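You operate a simulated robot arm through the tools that you are given. There is no shell and no other tool. Be economical: measure what you need, move in short steps, check, and stop when the job is done.

You run a simulated two-armed robot. Do the job below in one go: nothing can be reset, and whatever is moved stays where it is left.

JOB
Run the white puck through the metal check and switch the check off.
Fine: put the puck back and send the blue tray back to its start before you switch off.

It is judged by the outcome, as a careful person would: the job done as asked, and still so three seconds after it is handed in. It fails if anything else is knocked over, pushed out of place, dropped, spilled or broken.

ROBOT AND FRAMES
Two 7-joint arms with fingered hands on one trunk that stands fixed in place. Base frame: the origin is at the foot of the trunk, x ahead of it, y to its left, z up. Units: cm, degrees, N and s.
The left shoulder is at [7, 13.9, 113.3], the right one opposite. With the tool pointing down near the work surface each hand reaches from about 46 to 84 cm from the base axis, measured 20 degrees to its own side. Payload 3.9 kg a hand.
The tool frame of a hand sits at the grasp point between the pads (the TCP): z along the fingers, y along the line on which they close. The tips reach 2.9 cm beyond it. Largest opening 10 cm; the body of the gripper starts 3.4 cm behind the TCP. The gripper is a hand of 5 fingers: y runs from the thumb to the fingers, the wrist lies at [-1.5, -10.5, -17.7] in the tool frame, and closing takes about 1.5 s.
Orientation is that of the tool frame in the base frame, as a unit quaternion [x, y, z, w]. With the fingers straight down and the wrist toward the robot, the tool's x, y and z point along [0, 1, 0], [1, 0, 0] and [0, 0, -1] of the base frame.

CONTROLS
- The arms move only by the tool drive_tool. It takes "left_plan", "right_plan" or both (then of equal length, played together; a hand with none holds still); each is text: rows parted by semicolons, each of 6 numbers parted by spaces: the shift along the tool's x, y, z in m, then the turn, a rotation vector about the tool's x, y, z in degrees. In form: tx ty tz wx wy wz; .... A call has 1 to 20 rows; each row is the pose to reach, as a shift and turn from the pose commanded when the call began, along the tool's axes at that moment. "left_grip" and "right_grip" are, for a hand that has rows, the finger opening in m, from 0 to 0.1, set as the call begins (left out, the last holds). Rows are played at 5 a second. More than 5 cm and 8.6 degrees between two rows, or a gripper value outside its range, and nothing of the call is played. A pose out of reach is approached as far as the arm can. The call stops where the force on the tool passes 40 N (or 10 N more than at its start, if that is more) or the arm is blocked; 0.2 s more then pass. The fingers move at their own pace (about 15.3 cm/s each) and stop on an object; they squeeze with about 28 N. The grip force told is the motor's: it shows also when the fingers shut on nothing. Time passes only in rows, and 0.2 s behind the last, so rows that repeat a pose let the fingers close. The reply holds the time, the measured pose of the TCP, the force on the tool along the base axes, the opening and the grip force, in the units named above and with some noise, with the torque about the TCP (base axes, N m) and any sound that the robot's microphone picked up, and new pictures: "show" is both (left out), scene, wrist or none (wrist: the cameras of the hands that moved).
- Cameras (640 x 400 px; columns grow to the right, rows downward): "scene" is now at [14.2, -0.4, 146.69]; the picture's right is [-0.05, -1.00, 0.00], its down [-0.54, 0.03, -0.84] and it looks along [0.84, -0.04, -0.54] (base axes); focal length 214 px, centre (320, 200). "left" rides on the left gripper at [-6.6, -8.6, -12.1] in its tool frame; the picture's right is [-0.76, -0.31, 0.58], its down [0.59, -0.70, 0.40] and it looks along [0.28, 0.64, 0.71] (tool axes); focal length 247 px, centre (320, 200). "right" rides on the right gripper at [6.6, -8.6, -12.1] in its tool frame; the picture's right is [-0.76, 0.31, -0.58], its down [-0.59, -0.70, 0.40] and it looks along [-0.28, 0.64, 0.71] (tool axes); focal length 247 px, centre (320, 200). There is no depth. A picture from a camera that has moved, and an enlarged one, comes with that camera's place and axes in the base frame and with its lens. The place of the scene camera against the robot may be out by one fixed shift of up to 1.2 cm in any direction.
- slide_trunk(by): slides the trunk up (or, below 0, down) by that many cm; the arms and the scene camera ride with it, the base frame stays. It gives what a move gives, with no picture.
- set_fingers(index, middle, ring, little, thumb_bend, thumb_turn, hand): sets how far each is bent, from 0 (flat) to 1 (curled in); at 0.3 the hand is open as for a grip, at 0.7 the pads meet at the TCP. One left out holds its place. A second passes; each finger stops where it meets its share of the squeeze, and holds until it gets a number again. A gripper value or a shape takes the hand back. It gives what a move gives, with no picture; readings hold the bend of each and the force on index, middle, ring, little, thumb and palm. thumb_turn goes from beside the hand (0) to across from the fingers (1), as for a grip.
- hand_shape(shape, hand): the hand has 5 fingers and takes this shape, open, in about a second: jaw (thumb against the fingers, like two jaws); tri (thumb and two fingers); tip (a fingertip pinch); poke (one finger out to press); point (the index stretched); flat (the hand flat); cup (the hand cupped); fist (a fist). The gripper value then closes the fingers along that shape, each until it touches; the sizes above hold for jaw. It gives what a move gives, with no picture.
- aim_head(pan, tilt): turns the head with the scene camera to pan (to the left, within 86 degrees either way) and tilt (down, from -29 to 69), counted from straight ahead of the robot. It gives what a move gives, and a new picture of the scene camera.
- close_up(camera, box): a new picture of the part [left, top, right, bottom] of that camera's present view, enlarged. It takes no simulated time.
- sign_off(): hands the job in; it is judged then, once.

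Go step by step. Nothing tells you positions but the pictures and the camera data: compare them with the known pose of the tool, close in by small moves and look again before you grip or let go. The budget is 120 turns and 200 pictures, counting those below and the enlarged ones. Unless the task says otherwise, let go and move clear before handing in, and close with one line.

The tools are called after "Emit:" as name(argument=value, ...) on one line, values as JSON. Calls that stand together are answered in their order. drive_tool: Moves the arms, as the interface text tells. Its arguments: {"type":"object","properties":{"left_plan":{"type":"string"},"left_grip":{"type":"number"},"right_plan":{"type":"string"},"right_grip":{"type":"number"},"show":{"type":"string","enum":["both","scene","wrist","none"]}},"required":[]} The other tools are called the same way: slide_trunk (by) slides the trunk up or down; hand_shape (shape, hand) gives the hand a shape; set_fingers (index, middle, ring, little, thumb_bend, thumb_turn, hand) moves the fingers one by one; aim_head (pan, tilt) turns the head that bears the scene camera; close_up (camera, box) takes an enlarged picture of a part of a camera's view; sign_off () hands the job in.

At the start:

```text
time: 0.0
left_tool_pos: [44.62, 14.96, 133.4]
left_tool_rot: [0.743, 0.67, 0.001, 0.0]
left_wrist_force: [0.4, 0.8, -0.3]
left_torque: [0.01, -0.01, -0.01]
left_width: 9.98
left_finger_force: 0.0
left_shape: jaw
left_bend: [0.3, 0.3, 0.3, 0.3, 0.3, 0.98]
left_finger forces: [0.0, 0.0, 0.0, 0.0, 0.1, 0.0]
right_tool_pos: [43.41, -26.7, 136.13]
right_tool_rot: [0.743, 0.669, 0.0, -0.001]
right_wrist_force: [-1.6, 0.1, -0.2]
right_torque: [0.01, 0.02, -0.02]
right_width: 9.99
right_finger_force: 0.0
right_shape: jaw
right_bend: [0.3, 0.3, 0.3, 0.3, 0.3, 0.98]
right_finger forces: [0.1, 0.0, 0.0, 0.1, 0.1, 0.0]
trunk travel left (down, up): [-77.5, 6.5]
head pan, tilt: [-3.0, 32.9]
```

scene: 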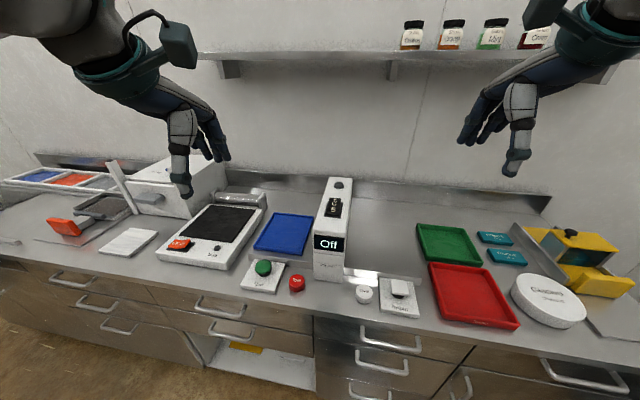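
right: 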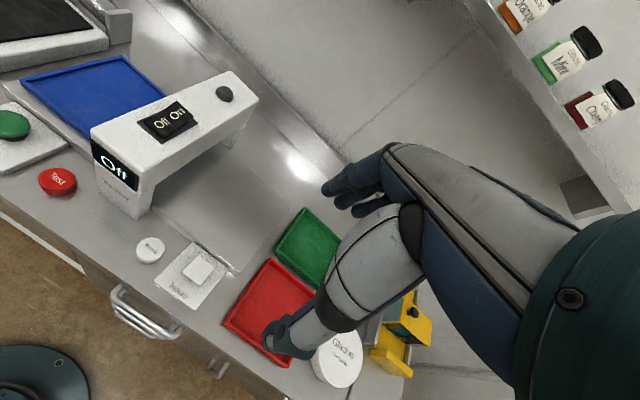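
left: 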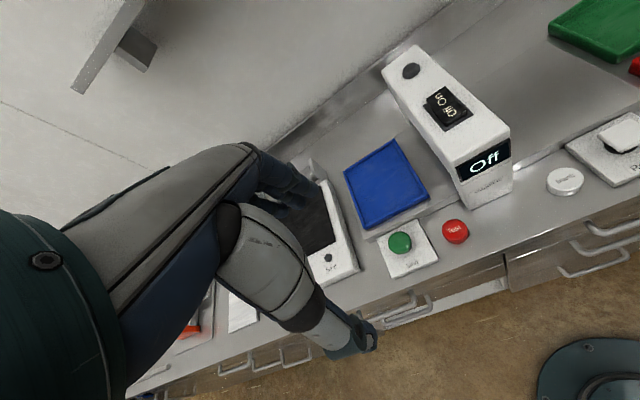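

I see an arch (metal check, display "Off") with a rocker on top, a blue tray on a track left of it, a green button, red and white pucks and a white-keyed plate. I'll read labels with close-ups.

Emit:
close_up(camera="scene", box=[230, 170, 430, 330])

Emit:
close_up(camera="right", box=[0, 50, 260, 310])

Emit:
close_up(camera="left", box=[340, 40, 640, 280])

```text
2.50 times, centred on (330, 250) of scene
camera zoom: at [14.2, -0.4, 146.69], right [-0.05, -1.0, 0.0], down [-0.54, 0.03, -0.84], along [0.84, -0.04, -0.54], focal length 536 px, centre (295, 75)
```

zoom: 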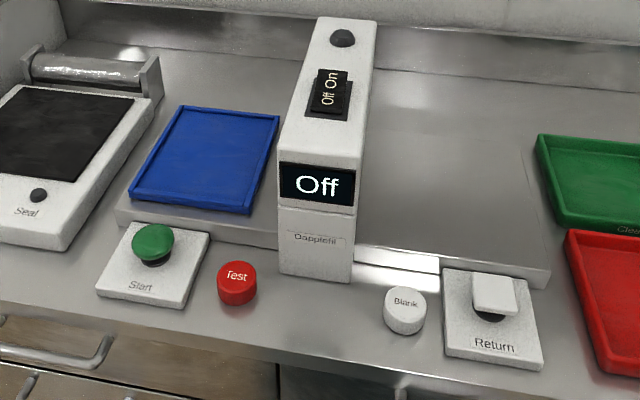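

```text
1.54 times, centred on (130, 180) of right
camera zoom: at [35.52, -19.27, 148.26], right [0.23, -0.79, 0.58], down [-0.76, -0.51, -0.4], along [0.61, -0.35, -0.71], focal length 380 px, centre (612, 231)
```

zoom: 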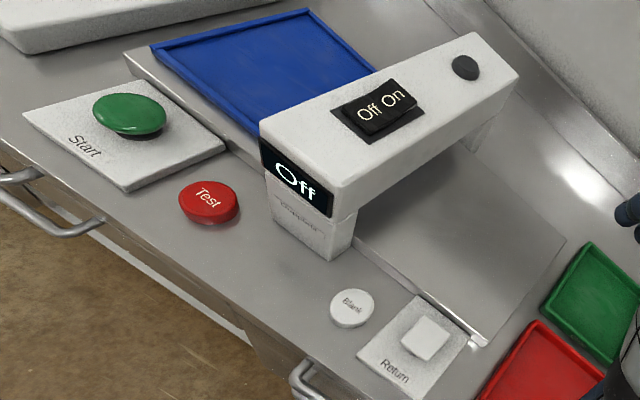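

```text
1.67 times, centred on (490, 160) of left
camera zoom: at [35.41, 9.31, 145.39], right [-0.38, -0.72, -0.58], down [-0.64, 0.66, -0.4], along [0.67, 0.21, -0.71], focal length 412 px, centre (37, 267)
```

zoom: 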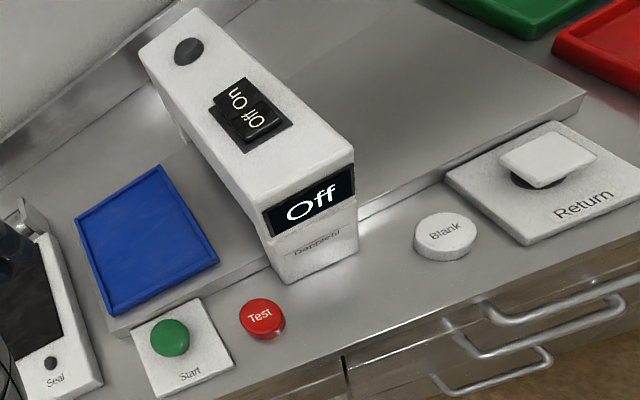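

The puck "Blank" is at about (50.4,-15,91), tray centre about (76,9), Start (58.5,14.2,94), Return (50,-24.6,93), rocker (64.6,-7.1,110.8). I'll shape the right hand for pressing and see where its fingertip is.

Emit:
hand_shape(shape="poke", hand="right")

Emit:
drive_tool(right_plan="0.04 0.02 0 0 0 0; 0.08 0.04 0 0 0 0;0.12 0.06 0 0 0 0")

```text
time: 0.9
left_tool_pos: [44.66, 14.95, 133.39]
left_tool_rot: [0.743, 0.669, 0.0, 0.0]
left_wrist_force: [-1.1, -0.7, -0.3]
left_torque: [0.01, 0.02, 0.02]
left_width: 10.0
left_finger_force: 0.0
left_shape: jaw
left_bend: [0.3, 0.3, 0.3, 0.3, 0.3, 0.98]
left_finger forces: [0.0, 0.0, 0.0, 0.0, 0.1, 0.0]
right_tool_pos: [43.44, -26.7, 136.08]
right_tool_rot: [0.743, 0.669, 0.0, 0.0]
right_wrist_force: [-0.4, -0.4, 1.1]
right_torque: [0.01, -0.04, 0.01]
right_width: 0.0
right_finger_force: 0.0
right_shape: poke
right_bend: [0.7, 0.7, 0.99, 0.99, 1.0, 1.0]
right_finger forces: [0.0, 0.0, 0.0, 0.1, 0.1, 0.0]
trunk travel left (down, up): [-77.5, 6.5]
head pan, tilt: [-3.0, 32.9]
```

```text
time: 1.7
left_tool_pos: [44.6, 15.23, 133.27]
left_tool_rot: [0.743, 0.669, -0.001, 0.001]
left_wrist_force: [0.5, 0.7, -0.4]
left_torque: [-0.01, 0.01, -0.03]
left_width: 9.99
left_finger_force: 0.2
left_shape: jaw
left_bend: [0.3, 0.3, 0.3, 0.3, 0.3, 0.98]
left_finger forces: [0.1, 0.1, 0.1, 0.0, 0.0, 0.1]
right_tool_pos: [50.85, -15.15, 135.99]
right_tool_rot: [0.744, 0.668, 0.001, 0.0]
right_wrist_force: [0.3, 0.2, 0.2]
right_torque: [-0.01, 0.01, -0.01]
right_width: 0.0
right_finger_force: 0.0
right_shape: poke
right_bend: [0.7, 0.7, 0.99, 0.99, 1.0, 1.0]
right_finger forces: [0.1, 0.0, 0.0, 0.0, 0.1, 0.0]
trunk travel left (down, up): [-77.5, 6.5]
head pan, tilt: [-3.0, 32.9]
camera scene: at [14.26, -0.16, 146.69], right [-0.05, -1.0, 0.0], down [-0.54, 0.03, -0.84], along [0.84, -0.05, -0.54], focal length 214 px, centre (320, 200)
camera right: at [42.94, -7.68, 148.2], right [0.22, -0.78, 0.58], down [-0.76, -0.51, -0.4], along [0.61, -0.35, -0.71], focal length 247 px, centre (320, 200)
```

scene: 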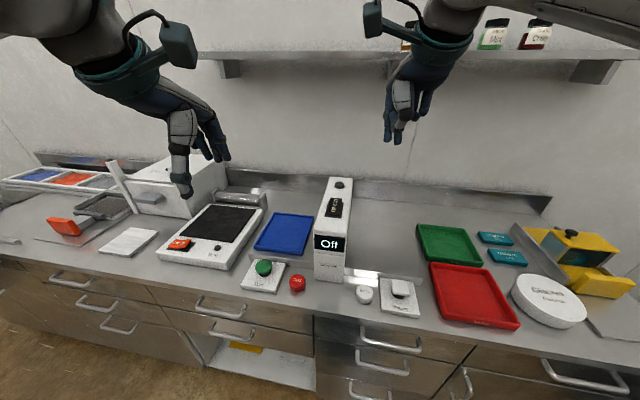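
right: 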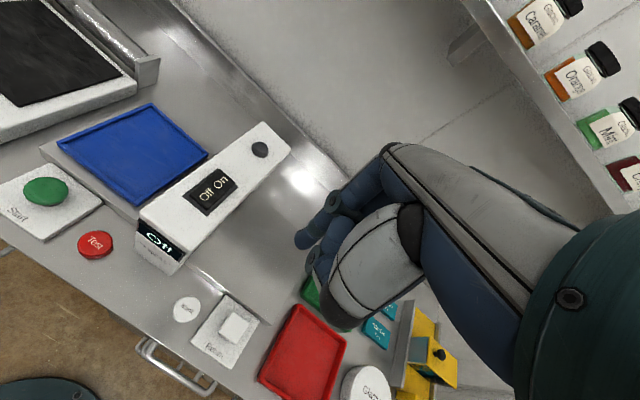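

The right hand sits above the puck area now; I'll look closely at where its fingertip sticks out.

Emit:
close_up(camera="right", box=[260, 130, 440, 340])

Emit:
close_up(camera="scene", box=[350, 50, 470, 160])

```text
1.90 times, centred on (350, 235) of right
camera zoom: at [42.94, -7.68, 148.2], right [0.22, -0.78, 0.58], down [-0.76, -0.51, -0.4], along [0.61, -0.35, -0.71], focal length 470 px, centre (263, 133)
```

zoom: 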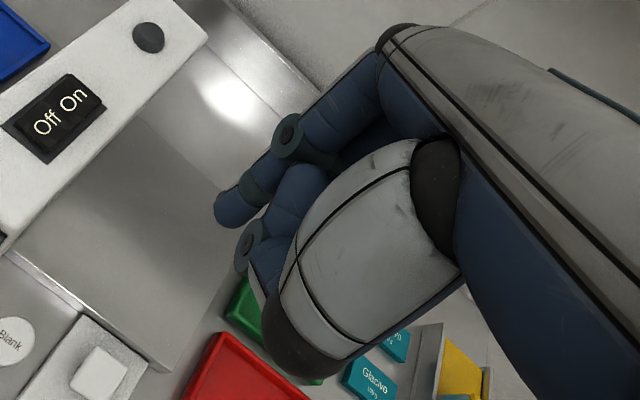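

```text
3.64 times, centred on (410, 105) of scene
camera zoom: at [14.26, -0.16, 146.69], right [-0.05, -1.0, 0.0], down [-0.54, 0.03, -0.84], along [0.84, -0.05, -0.54], focal length 780 px, centre (-7, 546)
```

zoom: 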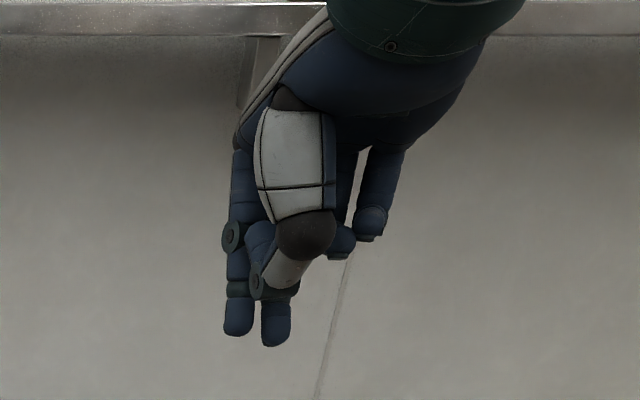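

The index and middle tips extend about 1.7 cm below the TCP, centred on it. I'll move above the rocker's On end at about (66.2,-7.5).

Emit:
drive_tool(right_plan="0.0154 0.024 0.03 0 0 0;0.0308 0.048 0.06 0 0 0;0.0462 0.072 0.09 0 0 0;0.0616 0.096 0.12 0 0 0;0.077 0.12 0.15 0 0 0;0.0924 0.1439 0.18 0 0 0;0.0924 0.1439 0.18 0 0 0")

```text
time: 3.3
left_tool_pos: [44.59, 15.0, 133.51]
left_tool_rot: [0.743, 0.669, 0.0, 0.0]
left_wrist_force: [-0.5, 0.4, 0.0]
left_torque: [0.02, 0.02, 0.01]
left_width: 9.98
left_finger_force: 0.0
left_shape: jaw
left_bend: [0.3, 0.3, 0.3, 0.3, 0.3, 0.98]
left_finger forces: [0.0, 0.1, 0.0, 0.1, 0.1, 0.1]
right_tool_pos: [65.8, -7.68, 118.17]
right_tool_rot: [0.743, 0.669, 0.001, 0.0]
right_wrist_force: [0.2, -0.3, 0.2]
right_torque: [0.02, -0.03, 0.02]
right_width: 0.0
right_finger_force: 0.0
right_shape: poke
right_bend: [0.7, 0.7, 0.99, 0.99, 1.0, 1.0]
right_finger forces: [0.0, 0.0, 0.0, 0.1, 0.0, 0.0]
trunk travel left (down, up): [-77.5, 6.5]
head pan, tilt: [-3.0, 32.9]
camera scene: at [14.09, -0.44, 146.71], right [-0.05, -1.0, 0.0], down [-0.54, 0.03, -0.84], along [0.84, -0.04, -0.54], focal length 214 px, centre (320, 200)
camera right: at [57.89, -0.29, 130.37], right [0.22, -0.79, 0.58], down [-0.76, -0.51, -0.4], along [0.61, -0.35, -0.71], focal length 247 px, centre (320, 200)
```

scene: 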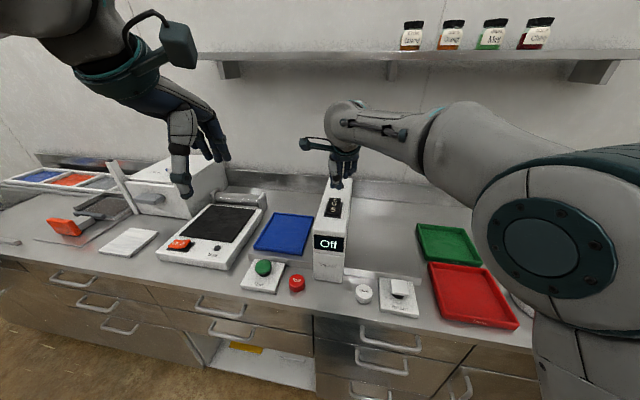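
right: 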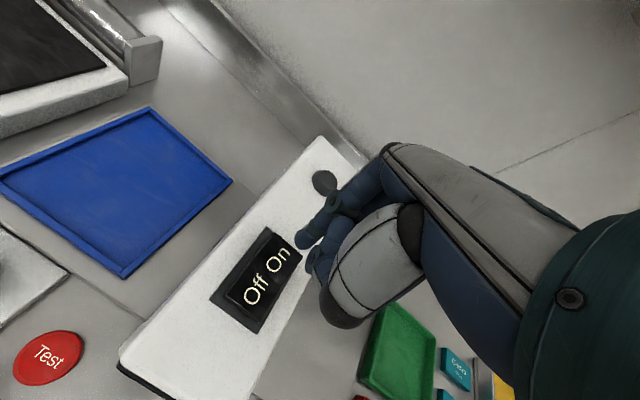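

The On label is at about (66.3,-7.5,111) with the rocker end near x=68, so I'll shift forward 1 cm and press down gently.

Emit:
drive_tool(right_plan="0 0.01 0.02 0 0 0;0 0.01 0.035 0 0 0;0 0.01 0.043 0 0 0;0 0.01 0.047 0 0 0;0 0.01 0.050 0 0 0;0 0.01 0.053 0 0 0")

```text
time: 4.7
left_tool_pos: [44.5, 14.92, 133.52]
left_tool_rot: [0.743, 0.669, 0.0, 0.0]
left_wrist_force: [0.5, 0.5, 0.9]
left_torque: [0.02, -0.01, 0.01]
left_width: 9.99
left_finger_force: 0.1
left_shape: jaw
left_bend: [0.3, 0.3, 0.3, 0.3, 0.3, 0.98]
left_finger forces: [0.0, 0.1, 0.0, 0.0, 0.0, 0.1]
right_tool_pos: [67.13, -7.78, 113.21]
right_tool_rot: [0.744, 0.668, 0.005, 0.003]
right_wrist_force: [3.7, -0.4, 17.7]
right_torque: [-0.24, -0.09, 0.05]
right_width: 0.0
right_finger_force: 0.1
right_shape: poke
right_bend: [0.7, 0.7, 0.99, 0.99, 1.0, 1.0]
right_finger forces: [0.1, 18.2, 0.0, 0.1, 0.1, 0.0]
trunk travel left (down, up): [-77.5, 6.5]
head pan, tilt: [-3.0, 32.9]
camera scene: at [14.0, -0.38, 146.75], right [-0.05, -1.0, 0.0], down [-0.54, 0.03, -0.84], along [0.84, -0.04, -0.54], focal length 214 px, centre (320, 200)
camera right: at [58.95, -0.43, 125.38], right [0.22, -0.79, 0.58], down [-0.76, -0.51, -0.41], along [0.61, -0.35, -0.71], focal length 247 px, centre (320, 200)
```

scene: 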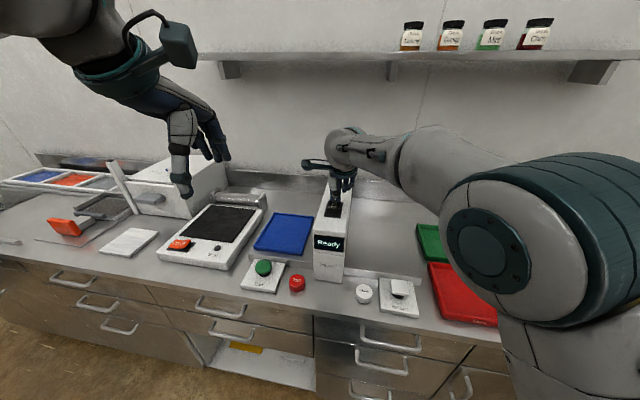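
right: 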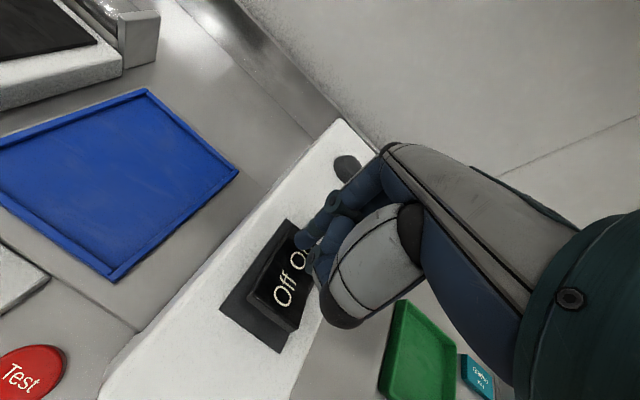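

Display now reads "Ready". I'll lift the right hand clear and park it to the right, and set the left hand to a three-finger shape.

Emit:
drive_tool(right_plan="0 0.01 0.01 0 0 0;0 0.01 -0.03 0 0 0;0 0.01 -0.07 0 0 0;-0.04 -0.02 -0.08 0 0 0;-0.08 -0.05 -0.09 0 0 0;-0.12 -0.08 -0.1 0 0 0;-0.16 -0.11 -0.11 0 0 0;-0.20 -0.13 -0.12 0 0 0;-0.24 -0.15 -0.13 0 0 0;-0.27 -0.17 -0.13 0 0 0", show="none")

Emit:
hand_shape(shape="tri", hand="left")

```text
refused: row 4 steps farther than a row can; nothing moved
```

```text
time: 5.6
left_tool_pos: [44.5, 14.89, 133.49]
left_tool_rot: [0.744, 0.669, 0.0, 0.001]
left_wrist_force: [-0.3, -0.7, -0.5]
left_torque: [0.02, -0.01, 0.03]
left_width: 9.96
left_finger_force: 0.0
left_shape: tri
left_bend: [0.3, 0.3, 0.99, 0.99, 0.3, 0.98]
left_finger forces: [0.1, 0.0, 0.1, 0.1, 0.0, 0.0]
right_tool_pos: [67.06, -7.76, 113.12]
right_tool_rot: [0.744, 0.669, 0.004, 0.002]
right_wrist_force: [9.3, -2.2, 26.2]
right_torque: [-0.37, -0.26, 0.09]
right_width: 0.0
right_finger_force: 0.0
right_shape: poke
right_bend: [0.7, 0.7, 0.99, 0.99, 1.0, 1.0]
right_finger forces: [0.0, 26.4, 0.1, 0.0, 0.1, 0.0]
trunk travel left (down, up): [-77.5, 6.5]
head pan, tilt: [-3.0, 32.9]
```

The retreat was refused for step size; I'll resend with smaller steps, straight up first.

Emit:
drive_tool(right_plan="0 0 -0.03 0 0 0;0 0 -0.07 0 0 0;0 0 -0.11 0 0 0;-0.035 -0.02 -0.12 0 0 0;-0.07 -0.04 -0.13 0 0 0;-0.105 -0.06 -0.14 0 0 0;-0.14 -0.08 -0.15 0 0 0;-0.175 -0.1 -0.16 0 0 0;-0.21 -0.12 -0.17 0 0 0;-0.245 -0.14 -0.18 0 0 0;-0.28 -0.16 -0.18 0 0 0", show="none")

```text
time: 8.0
left_tool_pos: [44.57, 14.86, 133.48]
left_tool_rot: [0.744, 0.669, 0.001, -0.001]
left_wrist_force: [0.0, 0.3, 0.9]
left_torque: [0.0, -0.02, 0.0]
left_width: 10.0
left_finger_force: 0.0
left_shape: tri
left_bend: [0.3, 0.3, 0.99, 0.99, 0.3, 0.98]
left_finger forces: [0.1, 0.0, 0.1, 0.0, 0.1, 0.0]
right_tool_pos: [47.84, -34.26, 130.52]
right_tool_rot: [0.744, 0.668, 0.001, 0.0]
right_wrist_force: [-0.4, -0.6, -1.1]
right_torque: [0.02, -0.02, 0.01]
right_width: 0.03
right_finger_force: 0.1
right_shape: poke
right_bend: [0.7, 0.7, 0.99, 0.99, 1.0, 1.0]
right_finger forces: [0.1, 0.0, 0.1, 0.1, 0.0, 0.0]
trunk travel left (down, up): [-77.5, 6.5]
head pan, tilt: [-3.0, 32.9]
```

Right hand is parked. Now the left hand goes across high to above the white puck, with a small yaw, opened 7.5 cm.

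Emit:
drive_tool(left_plan="-0.04 0.012 0.01 0 0 2;-0.08 0.024 0.02 0 0 4;-0.12 0.036 0.03 0 0 6;-0.16 0.048 0.04 0 0 8;-0.2 0.06 0.05 0 0 10;-0.24 0.072 0.06 0 0 12;-0.27 0.081 0.07 0 0 14;-0.291 0.0887 0.08 0 0 15;-0.291 0.0887 0.12 0 0 15;-0.291 0.0887 0.16 0 0 15;-0.291 0.0887 0.20 0 0 15;-0.291 0.0887 0.24 0 0 15;-0.291 0.0887 0.28 0 0 15;-0.291 0.0887 0.28 0 0 15", left_grip=0.075)

```text
time: 11.0
left_tool_pos: [50.38, -15.01, 107.57]
left_tool_rot: [0.822, 0.568, -0.008, 0.023]
left_wrist_force: [-0.4, -0.7, -0.3]
left_torque: [0.0, -0.02, -0.01]
left_width: 7.54
left_finger_force: 0.0
left_shape: tri
left_bend: [0.39, 0.34, 0.99, 0.99, 0.3, 0.99]
left_finger forces: [0.0, 0.0, 0.1, 0.0, 0.0, 0.1]
right_tool_pos: [48.09, -34.12, 130.56]
right_tool_rot: [0.743, 0.669, 0.0, 0.0]
right_wrist_force: [0.2, 0.5, -0.1]
right_torque: [-0.01, 0.02, 0.01]
right_width: 0.0
right_finger_force: 0.0
right_shape: poke
right_bend: [0.7, 0.7, 0.99, 0.99, 1.0, 1.0]
right_finger forces: [0.2, 0.1, 0.0, 0.0, 0.0, 0.0]
trunk travel left (down, up): [-77.5, 6.5]
head pan, tilt: [-3.0, 32.9]
camera scene: at [14.19, -0.41, 146.69], right [-0.05, -1.0, 0.0], down [-0.54, 0.03, -0.84], along [0.84, -0.04, -0.54], focal length 214 px, centre (320, 200)
camera left: at [39.84, -17.62, 119.61], right [-0.55, -0.63, -0.56], down [-0.44, 0.78, -0.44], along [0.71, 0.01, -0.7], focal length 247 px, centre (320, 200)
```

scene: 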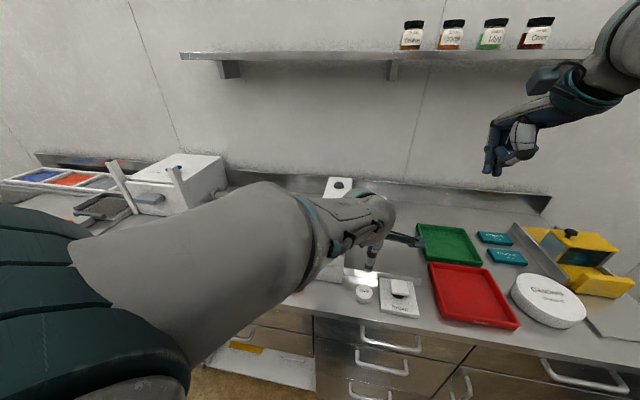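
left: 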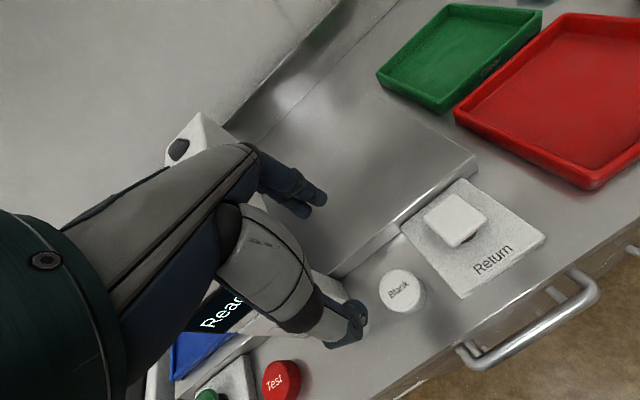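

The puck reads at about (50.2,-15.4), so I'll correct slightly and descend to just above it, then look again.

Emit:
drive_tool(left_plan="-0.002 0 0.04 0 0 0;-0.004 0 0.08 0 0 0;-0.004 0 0.105 0 0 0;-0.004 0 0.105 0 0 0")

Emit:
close_up(camera="scene", box=[320, 220, 440, 320])

```text
time: 12.2
left_tool_pos: [52.31, -15.0, 99.2]
left_tool_rot: [0.81, 0.584, -0.016, 0.045]
left_wrist_force: [-1.5, -2.3, -1.3]
left_torque: [0.08, -0.05, 0.02]
left_width: 7.54
left_finger_force: 0.0
left_shape: tri
left_bend: [0.39, 0.34, 0.99, 0.99, 0.3, 0.99]
left_finger forces: [0.0, 0.0, 0.1, 0.0, 0.0, 2.6]
right_tool_pos: [48.02, -34.19, 130.73]
right_tool_rot: [0.743, 0.669, 0.001, -0.001]
right_wrist_force: [-0.9, -0.1, 0.1]
right_torque: [0.01, 0.03, -0.03]
right_width: 0.0
right_finger_force: 0.0
right_shape: poke
right_bend: [0.7, 0.7, 0.99, 0.99, 1.0, 1.0]
right_finger forces: [0.0, 0.0, 0.1, 0.1, 0.0, 0.0]
trunk travel left (down, up): [-77.5, 6.5]
head pan, tilt: [-3.0, 32.9]
stopped in row 4 (left hand): the arm was blocked; the commanded pose is now the measured one
camera scene: at [14.19, -0.48, 146.69], right [-0.05, -1.0, 0.0], down [-0.54, 0.03, -0.84], along [0.84, -0.04, -0.54], focal length 214 px, centre (320, 200)
camera left: at [41.75, -17.43, 111.18], right [-0.52, -0.67, -0.53], down [-0.47, 0.74, -0.48], along [0.72, 0.0, -0.7], focal length 247 px, centre (320, 200)
```

scene: 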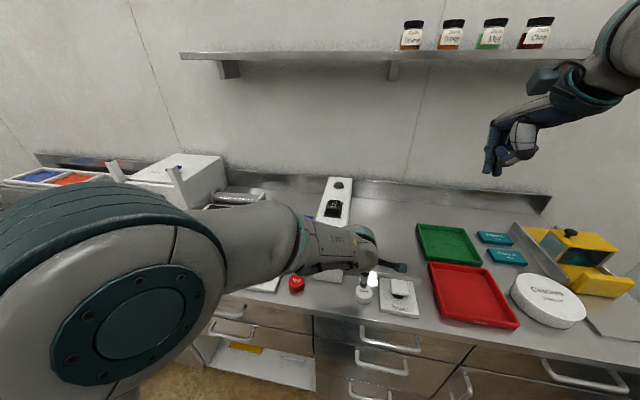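
left: 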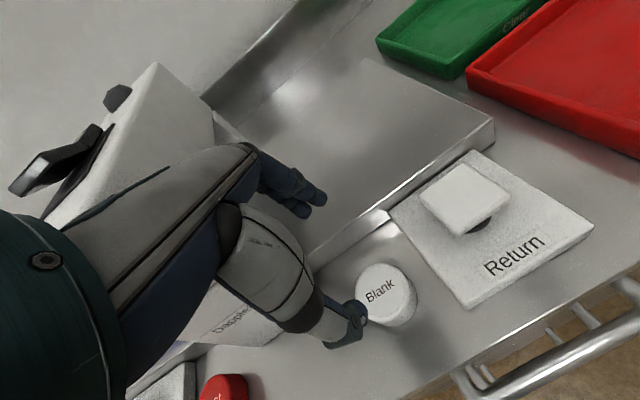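

```text
4.00 times, centred on (380, 270) of scene
camera zoom: at [14.19, -0.48, 146.69], right [-0.05, -1.0, 0.0], down [-0.54, 0.03, -0.84], along [0.84, -0.04, -0.54], focal length 858 px, centre (80, -80)
```

zoom: 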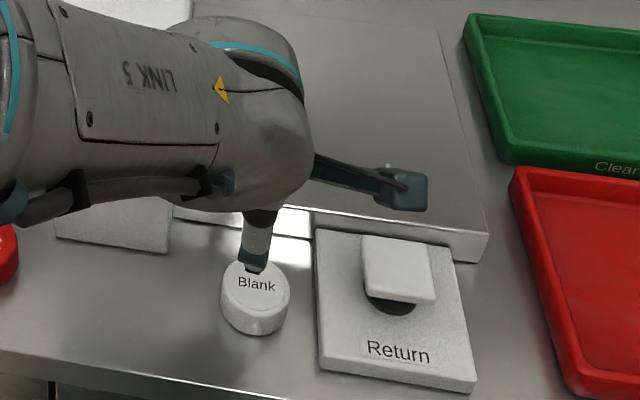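

The left arm was blocked, likely its curled fingers against the arch. I'll back it straight up and away to the left, and use the right hand to relay the puck to a clear spot in front of the arch.

Emit:
drive_tool(left_plan="-0.005 -0.003 -0.02 0 0 0;-0.007 -0.003 -0.06 0.5 0.7 0;-0.01 -0.003 -0.1 1 1.5 0;-0.014 -0.003 -0.14 2 3 0;-0.018 -0.003 -0.18 3.1 4.5 0;-0.022 -0.003 -0.22 3.1 4.5 0;-0.025 -0.003 -0.25 3.1 4.5 -3;0.01 -0.018 -0.26 3.1 4.5 -6;0.045 -0.033 -0.26 3.1 4.5 -9;0.08 -0.048 -0.26 3.1 4.5 -12;0.12 -0.063 -0.26 3.1 4.5 -14;0.16 -0.078 -0.26 3.1 4.5 -14;0.2 -0.09 -0.26 3.1 4.5 -14;0.24 -0.1 -0.26 3.1 4.5 -14;0.27 -0.11 -0.26 3.1 4.5 -14")

Emit:
hand_shape(shape="tri", hand="right")

```text
time: 15.4
left_tool_pos: [49.76, 16.26, 122.17]
left_tool_rot: [0.735, 0.678, -0.004, -0.004]
left_wrist_force: [0.0, 0.3, -0.5]
left_torque: [0.0, 0.0, 0.02]
left_width: 7.52
left_finger_force: 0.1
left_shape: tri
left_bend: [0.39, 0.34, 0.99, 0.99, 0.3, 0.99]
left_finger forces: [0.1, 0.0, 0.0, 0.0, 0.1, 0.0]
right_tool_pos: [48.12, -33.95, 130.67]
right_tool_rot: [0.743, 0.669, 0.0, 0.0]
right_wrist_force: [-0.6, 0.5, 0.3]
right_torque: [-0.02, 0.0, 0.01]
right_width: 0.02
right_finger_force: 0.0
right_shape: poke
right_bend: [0.7, 0.7, 0.99, 0.99, 1.0, 1.0]
right_finger forces: [0.1, 0.0, 0.1, 0.0, 0.1, 0.0]
trunk travel left (down, up): [-77.5, 6.5]
head pan, tilt: [-3.0, 32.9]
camera scene: at [14.19, -0.24, 146.7], right [-0.05, -1.0, 0.0], down [-0.54, 0.03, -0.84], along [0.84, -0.05, -0.54], focal length 214 px, centre (320, 200)
camera left: at [40.71, 10.42, 134.31], right [-0.37, -0.73, -0.57], down [-0.66, 0.64, -0.39], along [0.65, 0.23, -0.72], focal length 247 px, centre (320, 200)
```

scene: 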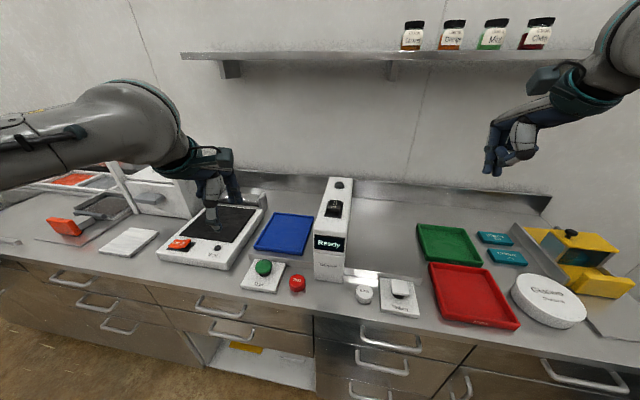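
left: 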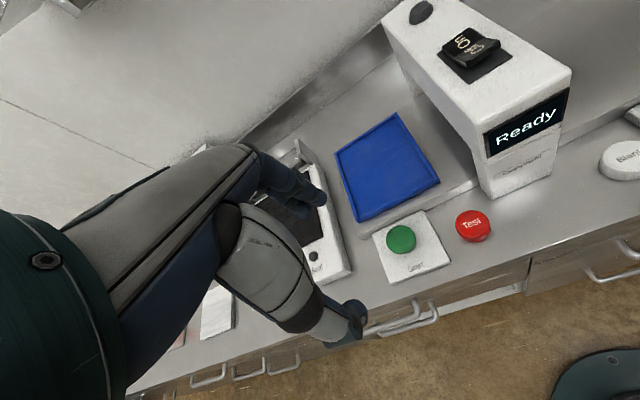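

```text
time: 16.3
left_tool_pos: [49.57, 16.15, 122.26]
left_tool_rot: [0.734, 0.679, -0.004, -0.005]
left_wrist_force: [-1.0, -0.6, -0.2]
left_torque: [0.02, 0.01, -0.02]
left_width: 7.53
left_finger_force: 0.0
left_shape: tri
left_bend: [0.39, 0.34, 0.99, 0.99, 0.3, 0.99]
left_finger forces: [0.0, 0.0, 0.0, 0.1, 0.1, 0.0]
right_tool_pos: [47.99, -34.0, 130.58]
right_tool_rot: [0.743, 0.669, 0.0, 0.0]
right_wrist_force: [0.3, -0.8, -0.3]
right_torque: [-0.02, 0.03, 0.03]
right_width: 9.99
right_finger_force: 0.2
right_shape: tri
right_bend: [0.3, 0.3, 0.99, 0.99, 0.3, 0.98]
right_finger forces: [0.1, 0.1, 0.0, 0.0, 0.1, 0.0]
trunk travel left (down, up): [-77.5, 6.5]
head pan, tilt: [-3.0, 32.9]
```

Everything is still in place and "Ready". The right hand now goes above the white puck.

Emit:
drive_tool(right_plan="0.03 0 0.03 0 0 0;0.06 0.001 0.06 0 0 0;0.09 0.002 0.09 0 0 0;0.12 0.003 0.12 0 0 0;0.15 0.003 0.15 0 0 0;0.18 0.003 0.18 0 0 0;0.1893 0.0033 0.22 0 0 0;0.1893 0.0033 0.26 0 0 0;0.1893 0.0033 0.29 0 0 0;0.1893 0.0033 0.29 0 0 0", right_grip=0.075)

```text
time: 18.5
left_tool_pos: [49.6, 16.03, 122.17]
left_tool_rot: [0.734, 0.679, -0.004, -0.006]
left_wrist_force: [0.9, 0.8, -0.2]
left_torque: [-0.03, -0.01, 0.0]
left_width: 7.53
left_finger_force: 0.1
left_shape: tri
left_bend: [0.39, 0.34, 0.99, 0.99, 0.3, 0.99]
left_finger forces: [0.0, 0.0, 0.1, 0.2, 0.1, 0.1]
right_tool_pos: [50.3, -15.28, 101.75]
right_tool_rot: [0.744, 0.669, 0.0, -0.001]
right_wrist_force: [-0.8, -0.9, 0.0]
right_torque: [-0.03, -0.01, 0.0]
right_width: 7.52
right_finger_force: 0.0
right_shape: tri
right_bend: [0.39, 0.34, 0.99, 0.99, 0.3, 0.99]
right_finger forces: [0.0, 0.0, 0.0, 0.1, 0.0, 0.0]
trunk travel left (down, up): [-77.5, 6.5]
head pan, tilt: [-3.0, 32.9]
camera scene: at [14.18, -0.56, 146.7], right [-0.05, -1.0, 0.0], down [-0.54, 0.03, -0.84], along [0.84, -0.04, -0.54], focal length 214 px, centre (320, 200)
camera right: at [42.28, -7.95, 113.92], right [0.22, -0.79, 0.58], down [-0.76, -0.51, -0.4], along [0.61, -0.35, -0.71], focal length 247 px, centre (320, 200)
```

scene: 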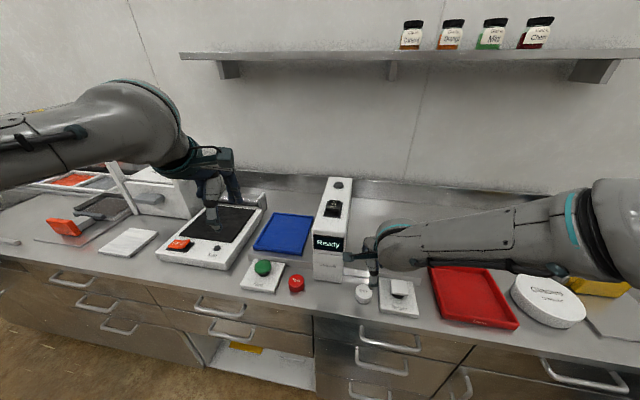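
right: 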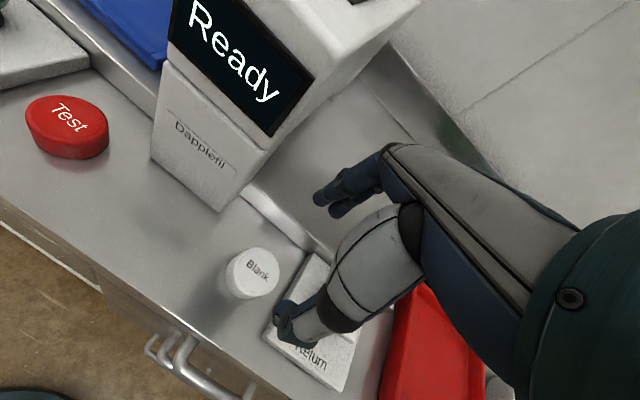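

The puck reads at (50.4,-14.6). I'll nudge left slightly, descend to just above it and look.

Emit:
drive_tool(right_plan="0.003 0.001 0.03 0 0 0;0.005 0.001 0.055 0 0 0;0.005 0.001 0.055 0 0 0", show="wrist")

Emit:
close_up(camera="scene", box=[320, 220, 440, 320])

Emit:
close_up(camera="right", box=[180, 160, 400, 380])

```text
time: 19.3
left_tool_pos: [49.59, 15.99, 122.3]
left_tool_rot: [0.735, 0.678, -0.003, -0.005]
left_wrist_force: [0.1, -0.3, -0.3]
left_torque: [0.01, -0.01, 0.0]
left_width: 7.51
left_finger_force: 0.1
left_shape: tri
left_bend: [0.39, 0.34, 0.99, 0.99, 0.3, 0.99]
left_finger forces: [0.0, 0.1, 0.0, 0.0, 0.0, 0.1]
right_tool_pos: [50.45, -14.79, 96.12]
right_tool_rot: [0.744, 0.668, 0.002, -0.001]
right_wrist_force: [-0.9, 0.2, -0.1]
right_torque: [0.02, 0.01, -0.03]
right_width: 7.54
right_finger_force: 0.0
right_shape: tri
right_bend: [0.39, 0.34, 0.99, 0.99, 0.3, 0.99]
right_finger forces: [0.0, 0.0, 0.0, 0.0, 0.1, 0.0]
trunk travel left (down, up): [-77.5, 6.5]
head pan, tilt: [-3.0, 32.9]
camera right: at [42.53, -7.38, 108.34], right [0.22, -0.79, 0.58], down [-0.76, -0.51, -0.4], along [0.61, -0.35, -0.71], focal length 247 px, centre (320, 200)
```

right: 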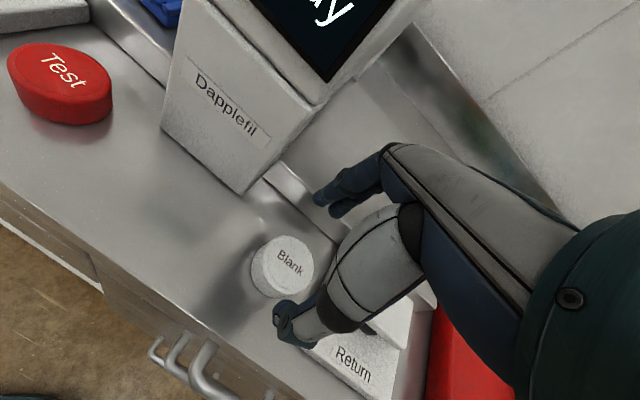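

```text
4.00 times, centred on (380, 270) of scene
camera zoom: at [14.14, -0.53, 146.7], right [-0.05, -1.0, 0.0], down [-0.54, 0.03, -0.84], along [0.84, -0.04, -0.54], focal length 858 px, centre (80, -80)
```

zoom: 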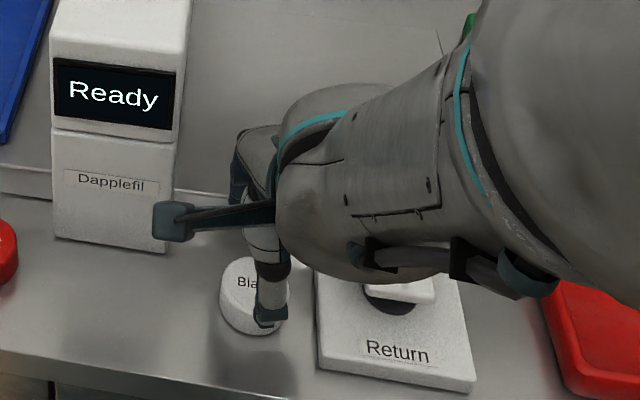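

```text
1.82 times, centred on (290, 270) of right
camera zoom: at [42.53, -7.38, 108.34], right [0.22, -0.79, 0.58], down [-0.76, -0.51, -0.4], along [0.61, -0.35, -0.71], focal length 449 px, centre (374, 73)
```

zoom: 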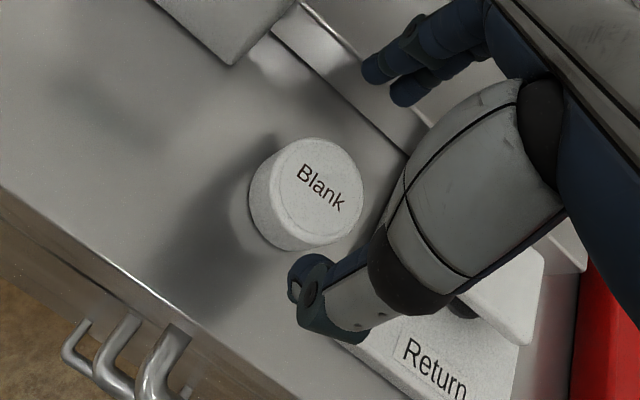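

Puck centre is (50.2,-15.0); the far fingers would graze the track edge at 7.5 cm, so I'll narrow to 6.3 cm, shift back slightly, then go down around it.

Emit:
drive_tool(right_plan="-0.002 -0.003 0 0 0 0;-0.002 -0.003 0 0 0 0;-0.002 -0.003 0.015 0 0 0;-0.002 -0.003 0.028 0 0 0;-0.002 -0.003 0.036 0 0 0;-0.002 -0.003 0.04 0 0 0", right_grip=0.063, show="wrist")

Emit:
close_up(camera="right", box=[220, 160, 400, 360])

```text
time: 20.7
left_tool_pos: [49.7, 16.18, 122.29]
left_tool_rot: [0.735, 0.678, -0.004, -0.005]
left_wrist_force: [0.1, 0.4, 0.9]
left_torque: [-0.02, -0.01, -0.01]
left_width: 7.52
left_finger_force: 0.0
left_shape: tri
left_bend: [0.39, 0.34, 0.99, 0.99, 0.3, 0.99]
left_finger forces: [0.0, 0.0, 0.1, 0.0, 0.0, 0.0]
right_tool_pos: [50.72, -14.37, 93.08]
right_tool_rot: [0.746, 0.665, 0.022, -0.01]
right_wrist_force: [0.0, -0.7, -0.8]
right_torque: [0.01, 0.02, 0.03]
right_width: 6.3
right_finger_force: 0.0
right_shape: tri
right_bend: [0.39, 0.38, 0.99, 0.99, 0.3, 0.99]
right_finger forces: [0.0, 0.0, 0.0, 0.0, 0.0, 0.0]
trunk travel left (down, up): [-77.5, 6.5]
head pan, tilt: [-3.0, 32.9]
camera right: at [42.59, -7.39, 105.59], right [0.21, -0.81, 0.55], down [-0.76, -0.49, -0.44], along [0.62, -0.32, -0.72], focal length 247 px, centre (320, 200)
```

right: 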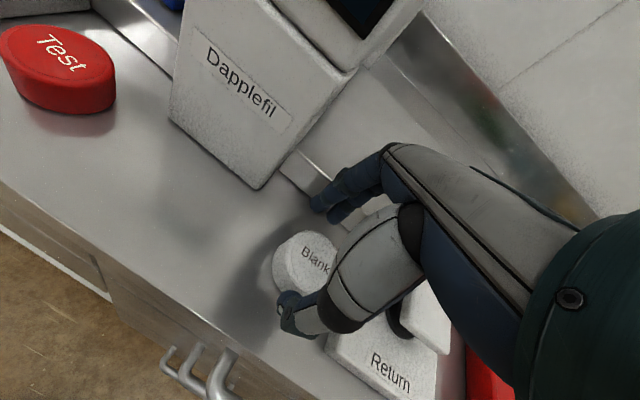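

```text
2.00 times, centred on (310, 260) of right
camera zoom: at [42.59, -7.39, 105.59], right [0.21, -0.81, 0.55], down [-0.76, -0.49, -0.44], along [0.62, -0.32, -0.72], focal length 494 px, centre (340, 80)
```

zoom: 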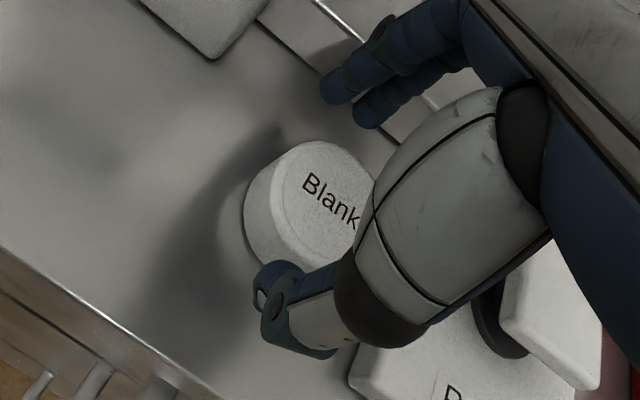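

The arm is close to its inner reach limit here and drifted by ~0.6 cm with a slight tilt. I'll command a small correction and see whether it follows.

Emit:
drive_tool(right_plan="-0.005 -0.005 0.004 0 0 0;-0.008 -0.008 0.008 0 0 0;-0.008 -0.008 0.012 0 0 0", show="wrist")

```text
time: 21.5
left_tool_pos: [49.49, 16.22, 122.2]
left_tool_rot: [0.735, 0.678, -0.003, -0.005]
left_wrist_force: [-1.3, 0.0, -0.2]
left_torque: [0.02, -0.02, -0.02]
left_width: 7.54
left_finger_force: 0.1
left_shape: tri
left_bend: [0.39, 0.34, 0.99, 0.99, 0.3, 0.99]
left_finger forces: [0.0, 0.0, 0.0, 0.1, 0.0, 0.1]
right_tool_pos: [49.84, -15.17, 92.0]
right_tool_rot: [0.747, 0.664, 0.023, -0.011]
right_wrist_force: [0.3, 0.6, 0.3]
right_torque: [0.03, 0.02, 0.03]
right_width: 6.33
right_finger_force: 0.0
right_shape: tri
right_bend: [0.39, 0.38, 0.99, 0.99, 0.3, 0.99]
right_finger forces: [0.0, 0.0, 0.0, 0.0, 0.0, 0.0]
trunk travel left (down, up): [-77.5, 6.5]
head pan, tilt: [-3.0, 32.9]
camera right: at [41.82, -8.21, 104.42], right [0.2, -0.81, 0.54], down [-0.76, -0.48, -0.44], along [0.62, -0.32, -0.72], focal length 247 px, centre (320, 200)
```

right: 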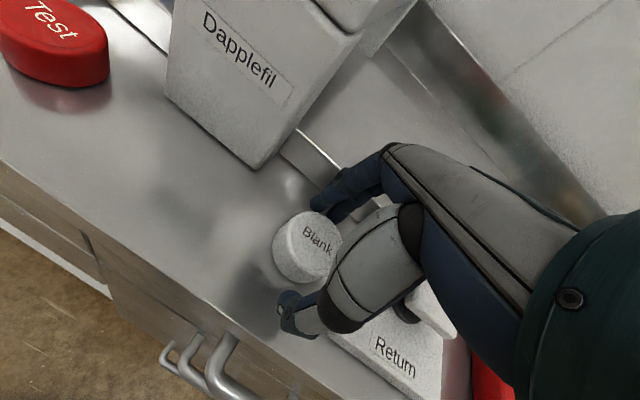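

Now it follows, at (49.85,-15.2,92). I'll shift 0.4 cm left, lower a touch and close on the puck.

Emit:
drive_tool(right_plan="0.004 0.001 0.002 0 0 0;0.004 0.001 0.003 0 0 0", show="none")

Emit:
drive_tool(right_plan="0 0 0 0 0 0;0 0 0 0 0 0;0 0 0 0 0 0;0 0 0 0 0 0;0 0 0 0 0 0;0 0 0 0 0 0;0 0 0 0 0 0;0 0 0 0 0 0", right_grip=0.03)

```text
time: 22.1
left_tool_pos: [49.62, 16.09, 122.2]
left_tool_rot: [0.735, 0.678, -0.004, -0.005]
left_wrist_force: [0.0, -0.1, 0.9]
left_torque: [-0.01, -0.01, -0.02]
left_width: 7.53
left_finger_force: 0.1
left_shape: tri
left_bend: [0.39, 0.34, 0.99, 0.99, 0.3, 0.99]
left_finger forces: [0.0, 0.0, 0.0, 0.0, 0.0, 0.2]
right_tool_pos: [50.05, -14.93, 91.65]
right_tool_rot: [0.748, 0.663, 0.022, -0.01]
right_wrist_force: [0.5, 0.2, -0.5]
right_torque: [0.03, 0.01, 0.02]
right_width: 6.29
right_finger_force: 0.0
right_shape: tri
right_bend: [0.39, 0.38, 0.99, 0.99, 0.3, 0.99]
right_finger forces: [0.0, 0.0, 0.0, 0.0, 0.0, 0.0]
trunk travel left (down, up): [-77.5, 6.5]
head pan, tilt: [-3.0, 32.9]
```

```text
time: 23.9
left_tool_pos: [49.48, 16.28, 122.27]
left_tool_rot: [0.735, 0.678, -0.003, -0.003]
left_wrist_force: [0.1, 0.5, 0.0]
left_torque: [0.02, -0.01, 0.03]
left_width: 7.53
left_finger_force: 0.1
left_shape: tri
left_bend: [0.39, 0.34, 0.99, 0.99, 0.3, 0.99]
left_finger forces: [0.1, 0.0, 0.0, 0.0, 0.0, 0.0]
right_tool_pos: [49.78, -15.18, 91.41]
right_tool_rot: [0.75, 0.661, 0.02, -0.013]
right_wrist_force: [5.4, 1.7, 20.8]
right_torque: [0.11, -0.24, 0.02]
right_width: 4.1
right_finger_force: 28.0
right_shape: tri
right_bend: [0.44, 0.46, 1.0, 1.0, 0.37, 1.0]
right_finger forces: [16.4, 16.0, 0.0, 0.0, 27.6, 0.0]
trunk travel left (down, up): [-77.5, 6.5]
head pan, tilt: [-3.0, 32.9]
camera scene: at [14.03, -0.28, 146.73], right [-0.05, -1.0, 0.0], down [-0.54, 0.03, -0.84], along [0.84, -0.05, -0.54], focal length 214 px, centre (320, 200)
camera right: at [41.88, -8.06, 103.85], right [0.2, -0.81, 0.54], down [-0.77, -0.48, -0.43], along [0.61, -0.33, -0.72], focal length 247 px, centre (320, 200)
```

scene: 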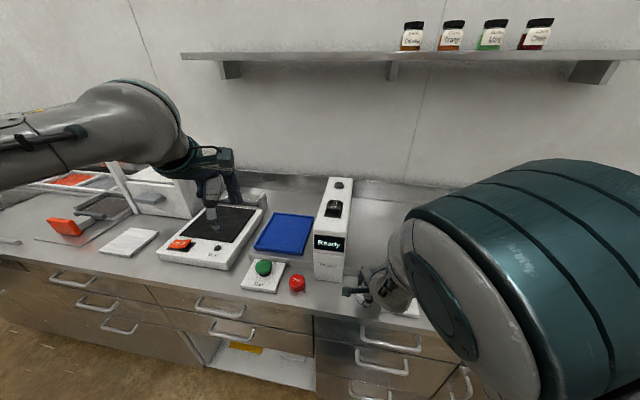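
right: 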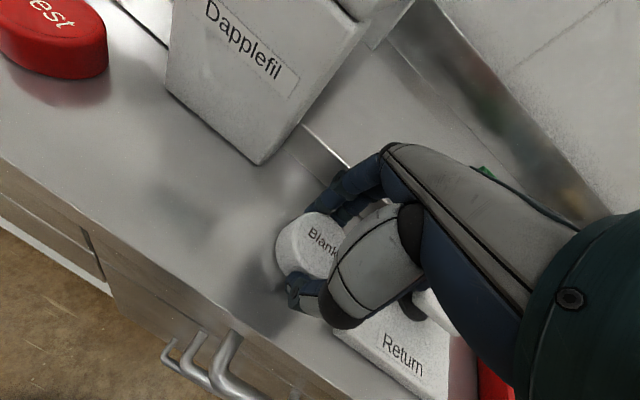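

The puck is gripped (16/16/28 N). I'll lift it 6 cm and carry it left in front of the arch to about (49.5,-2).

Emit:
drive_tool(right_plan="0 0 -0.02 0 0 0;0 0 -0.04 0 0 0;0 0 -0.06 0 0 0;0.03 0 -0.06 0 0 0;0.065 -0.005 -0.06 0 0 0;0.1 -0.01 -0.06 0 0 0;0.13 -0.015 -0.06 0 0 0;0.13 -0.015 -0.06 0 0 0")

Emit:
close_up(camera="scene", box=[250, 210, 390, 330])

```text
time: 25.7
left_tool_pos: [49.59, 15.9, 122.29]
left_tool_rot: [0.735, 0.678, -0.002, -0.006]
left_wrist_force: [0.1, -0.1, 0.3]
left_torque: [0.02, -0.02, -0.01]
left_width: 7.54
left_finger_force: 0.1
left_shape: tri
left_bend: [0.39, 0.34, 0.99, 0.99, 0.3, 0.99]
left_finger forces: [0.0, 0.1, 0.0, 0.0, 0.0, 0.0]
right_tool_pos: [49.6, -2.34, 97.38]
right_tool_rot: [0.749, 0.663, 0.012, -0.015]
right_wrist_force: [0.8, 0.3, -0.2]
right_torque: [0.06, 0.01, 0.01]
right_width: 3.91
right_finger_force: 28.3
right_shape: tri
right_bend: [0.45, 0.48, 1.0, 1.0, 0.39, 0.99]
right_finger forces: [14.2, 14.5, 0.1, 0.0, 27.9, 0.0]
trunk travel left (down, up): [-77.5, 6.5]
head pan, tilt: [-3.0, 32.9]
camera scene: at [14.14, -0.64, 146.7], right [-0.05, -1.0, 0.0], down [-0.54, 0.03, -0.84], along [0.84, -0.04, -0.54], focal length 214 px, centre (320, 200)
camera right: at [41.79, 4.65, 109.88], right [0.21, -0.81, 0.55], down [-0.77, -0.48, -0.42], along [0.6, -0.33, -0.73], focal length 247 px, centre (320, 200)
```

scene: 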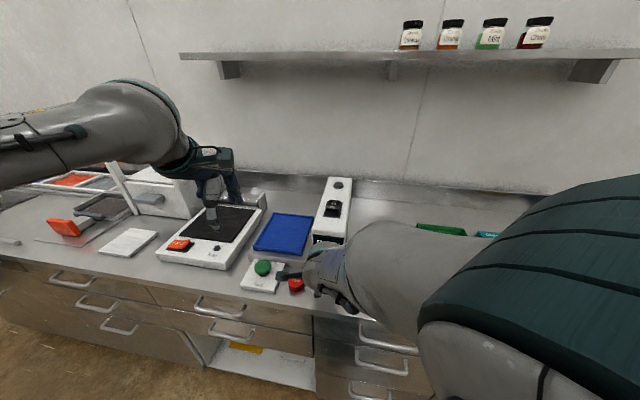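
right: 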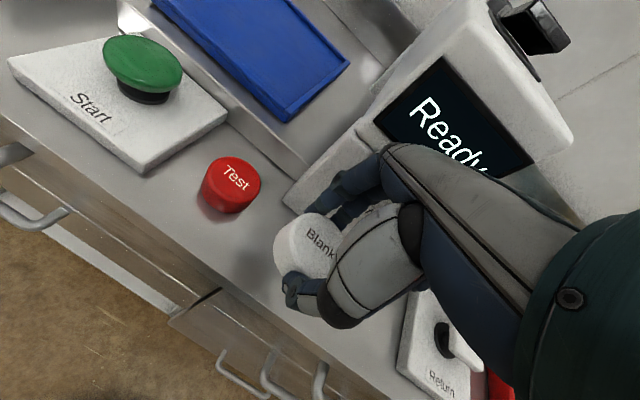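

```text
3.33 times, centred on (320, 270) of scene
camera zoom: at [14.14, -0.64, 146.7], right [-0.05, -1.0, 0.0], down [-0.54, 0.03, -0.84], along [0.84, -0.04, -0.54], focal length 715 px, centre (320, -33)
```

zoom: 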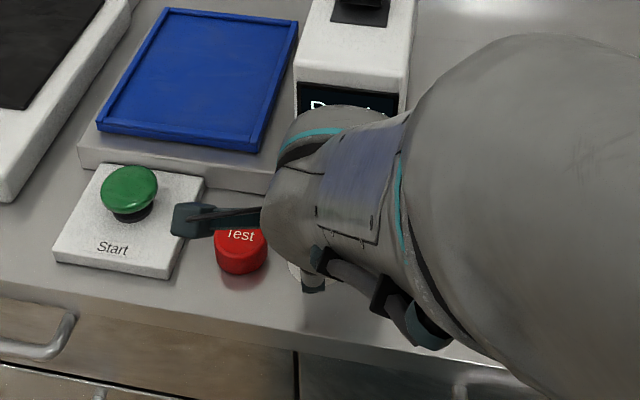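

The puck is held at (49.6,-2.3). Lowering it to the bench there.

Emit:
drive_tool(right_plan="0 0 0.02 0 0 0;0 0 0.04 0 0 0;0 0 0.05 0 0 0;0 0 0.055 0 0 0;0 0 0.058 0 0 0", show="wrist")

```text
time: 26.9
left_tool_pos: [49.55, 16.18, 122.2]
left_tool_rot: [0.735, 0.678, -0.003, -0.006]
left_wrist_force: [0.4, 1.1, 0.2]
left_torque: [0.0, -0.01, -0.02]
left_width: 7.55
left_finger_force: 0.1
left_shape: tri
left_bend: [0.39, 0.34, 0.99, 0.99, 0.3, 0.99]
left_finger forces: [0.1, 0.1, 0.0, 0.0, 0.0, 0.1]
right_tool_pos: [50.16, -1.47, 92.84]
right_tool_rot: [0.749, 0.662, 0.029, -0.016]
right_wrist_force: [0.2, -0.3, -0.7]
right_torque: [0.01, 0.01, 0.01]
right_width: 3.92
right_finger_force: 27.8
right_shape: tri
right_bend: [0.45, 0.48, 1.0, 1.0, 0.39, 0.99]
right_finger forces: [14.3, 14.6, 0.1, 0.1, 27.8, 0.1]
trunk travel left (down, up): [-77.5, 6.5]
head pan, tilt: [-3.0, 32.9]
camera right: at [42.06, 5.23, 105.32], right [0.2, -0.82, 0.53], down [-0.76, -0.47, -0.44], along [0.62, -0.32, -0.72], focal length 247 px, centre (320, 200)
```

right: 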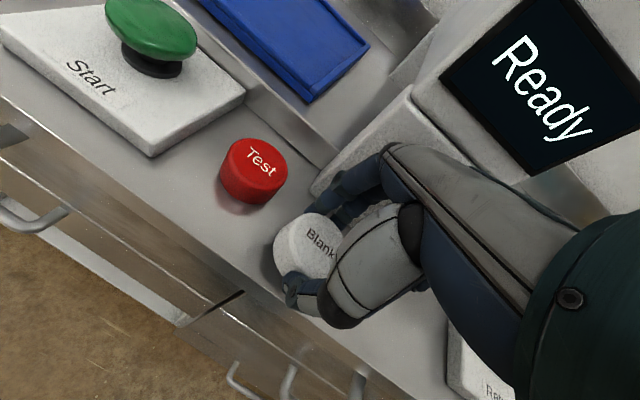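

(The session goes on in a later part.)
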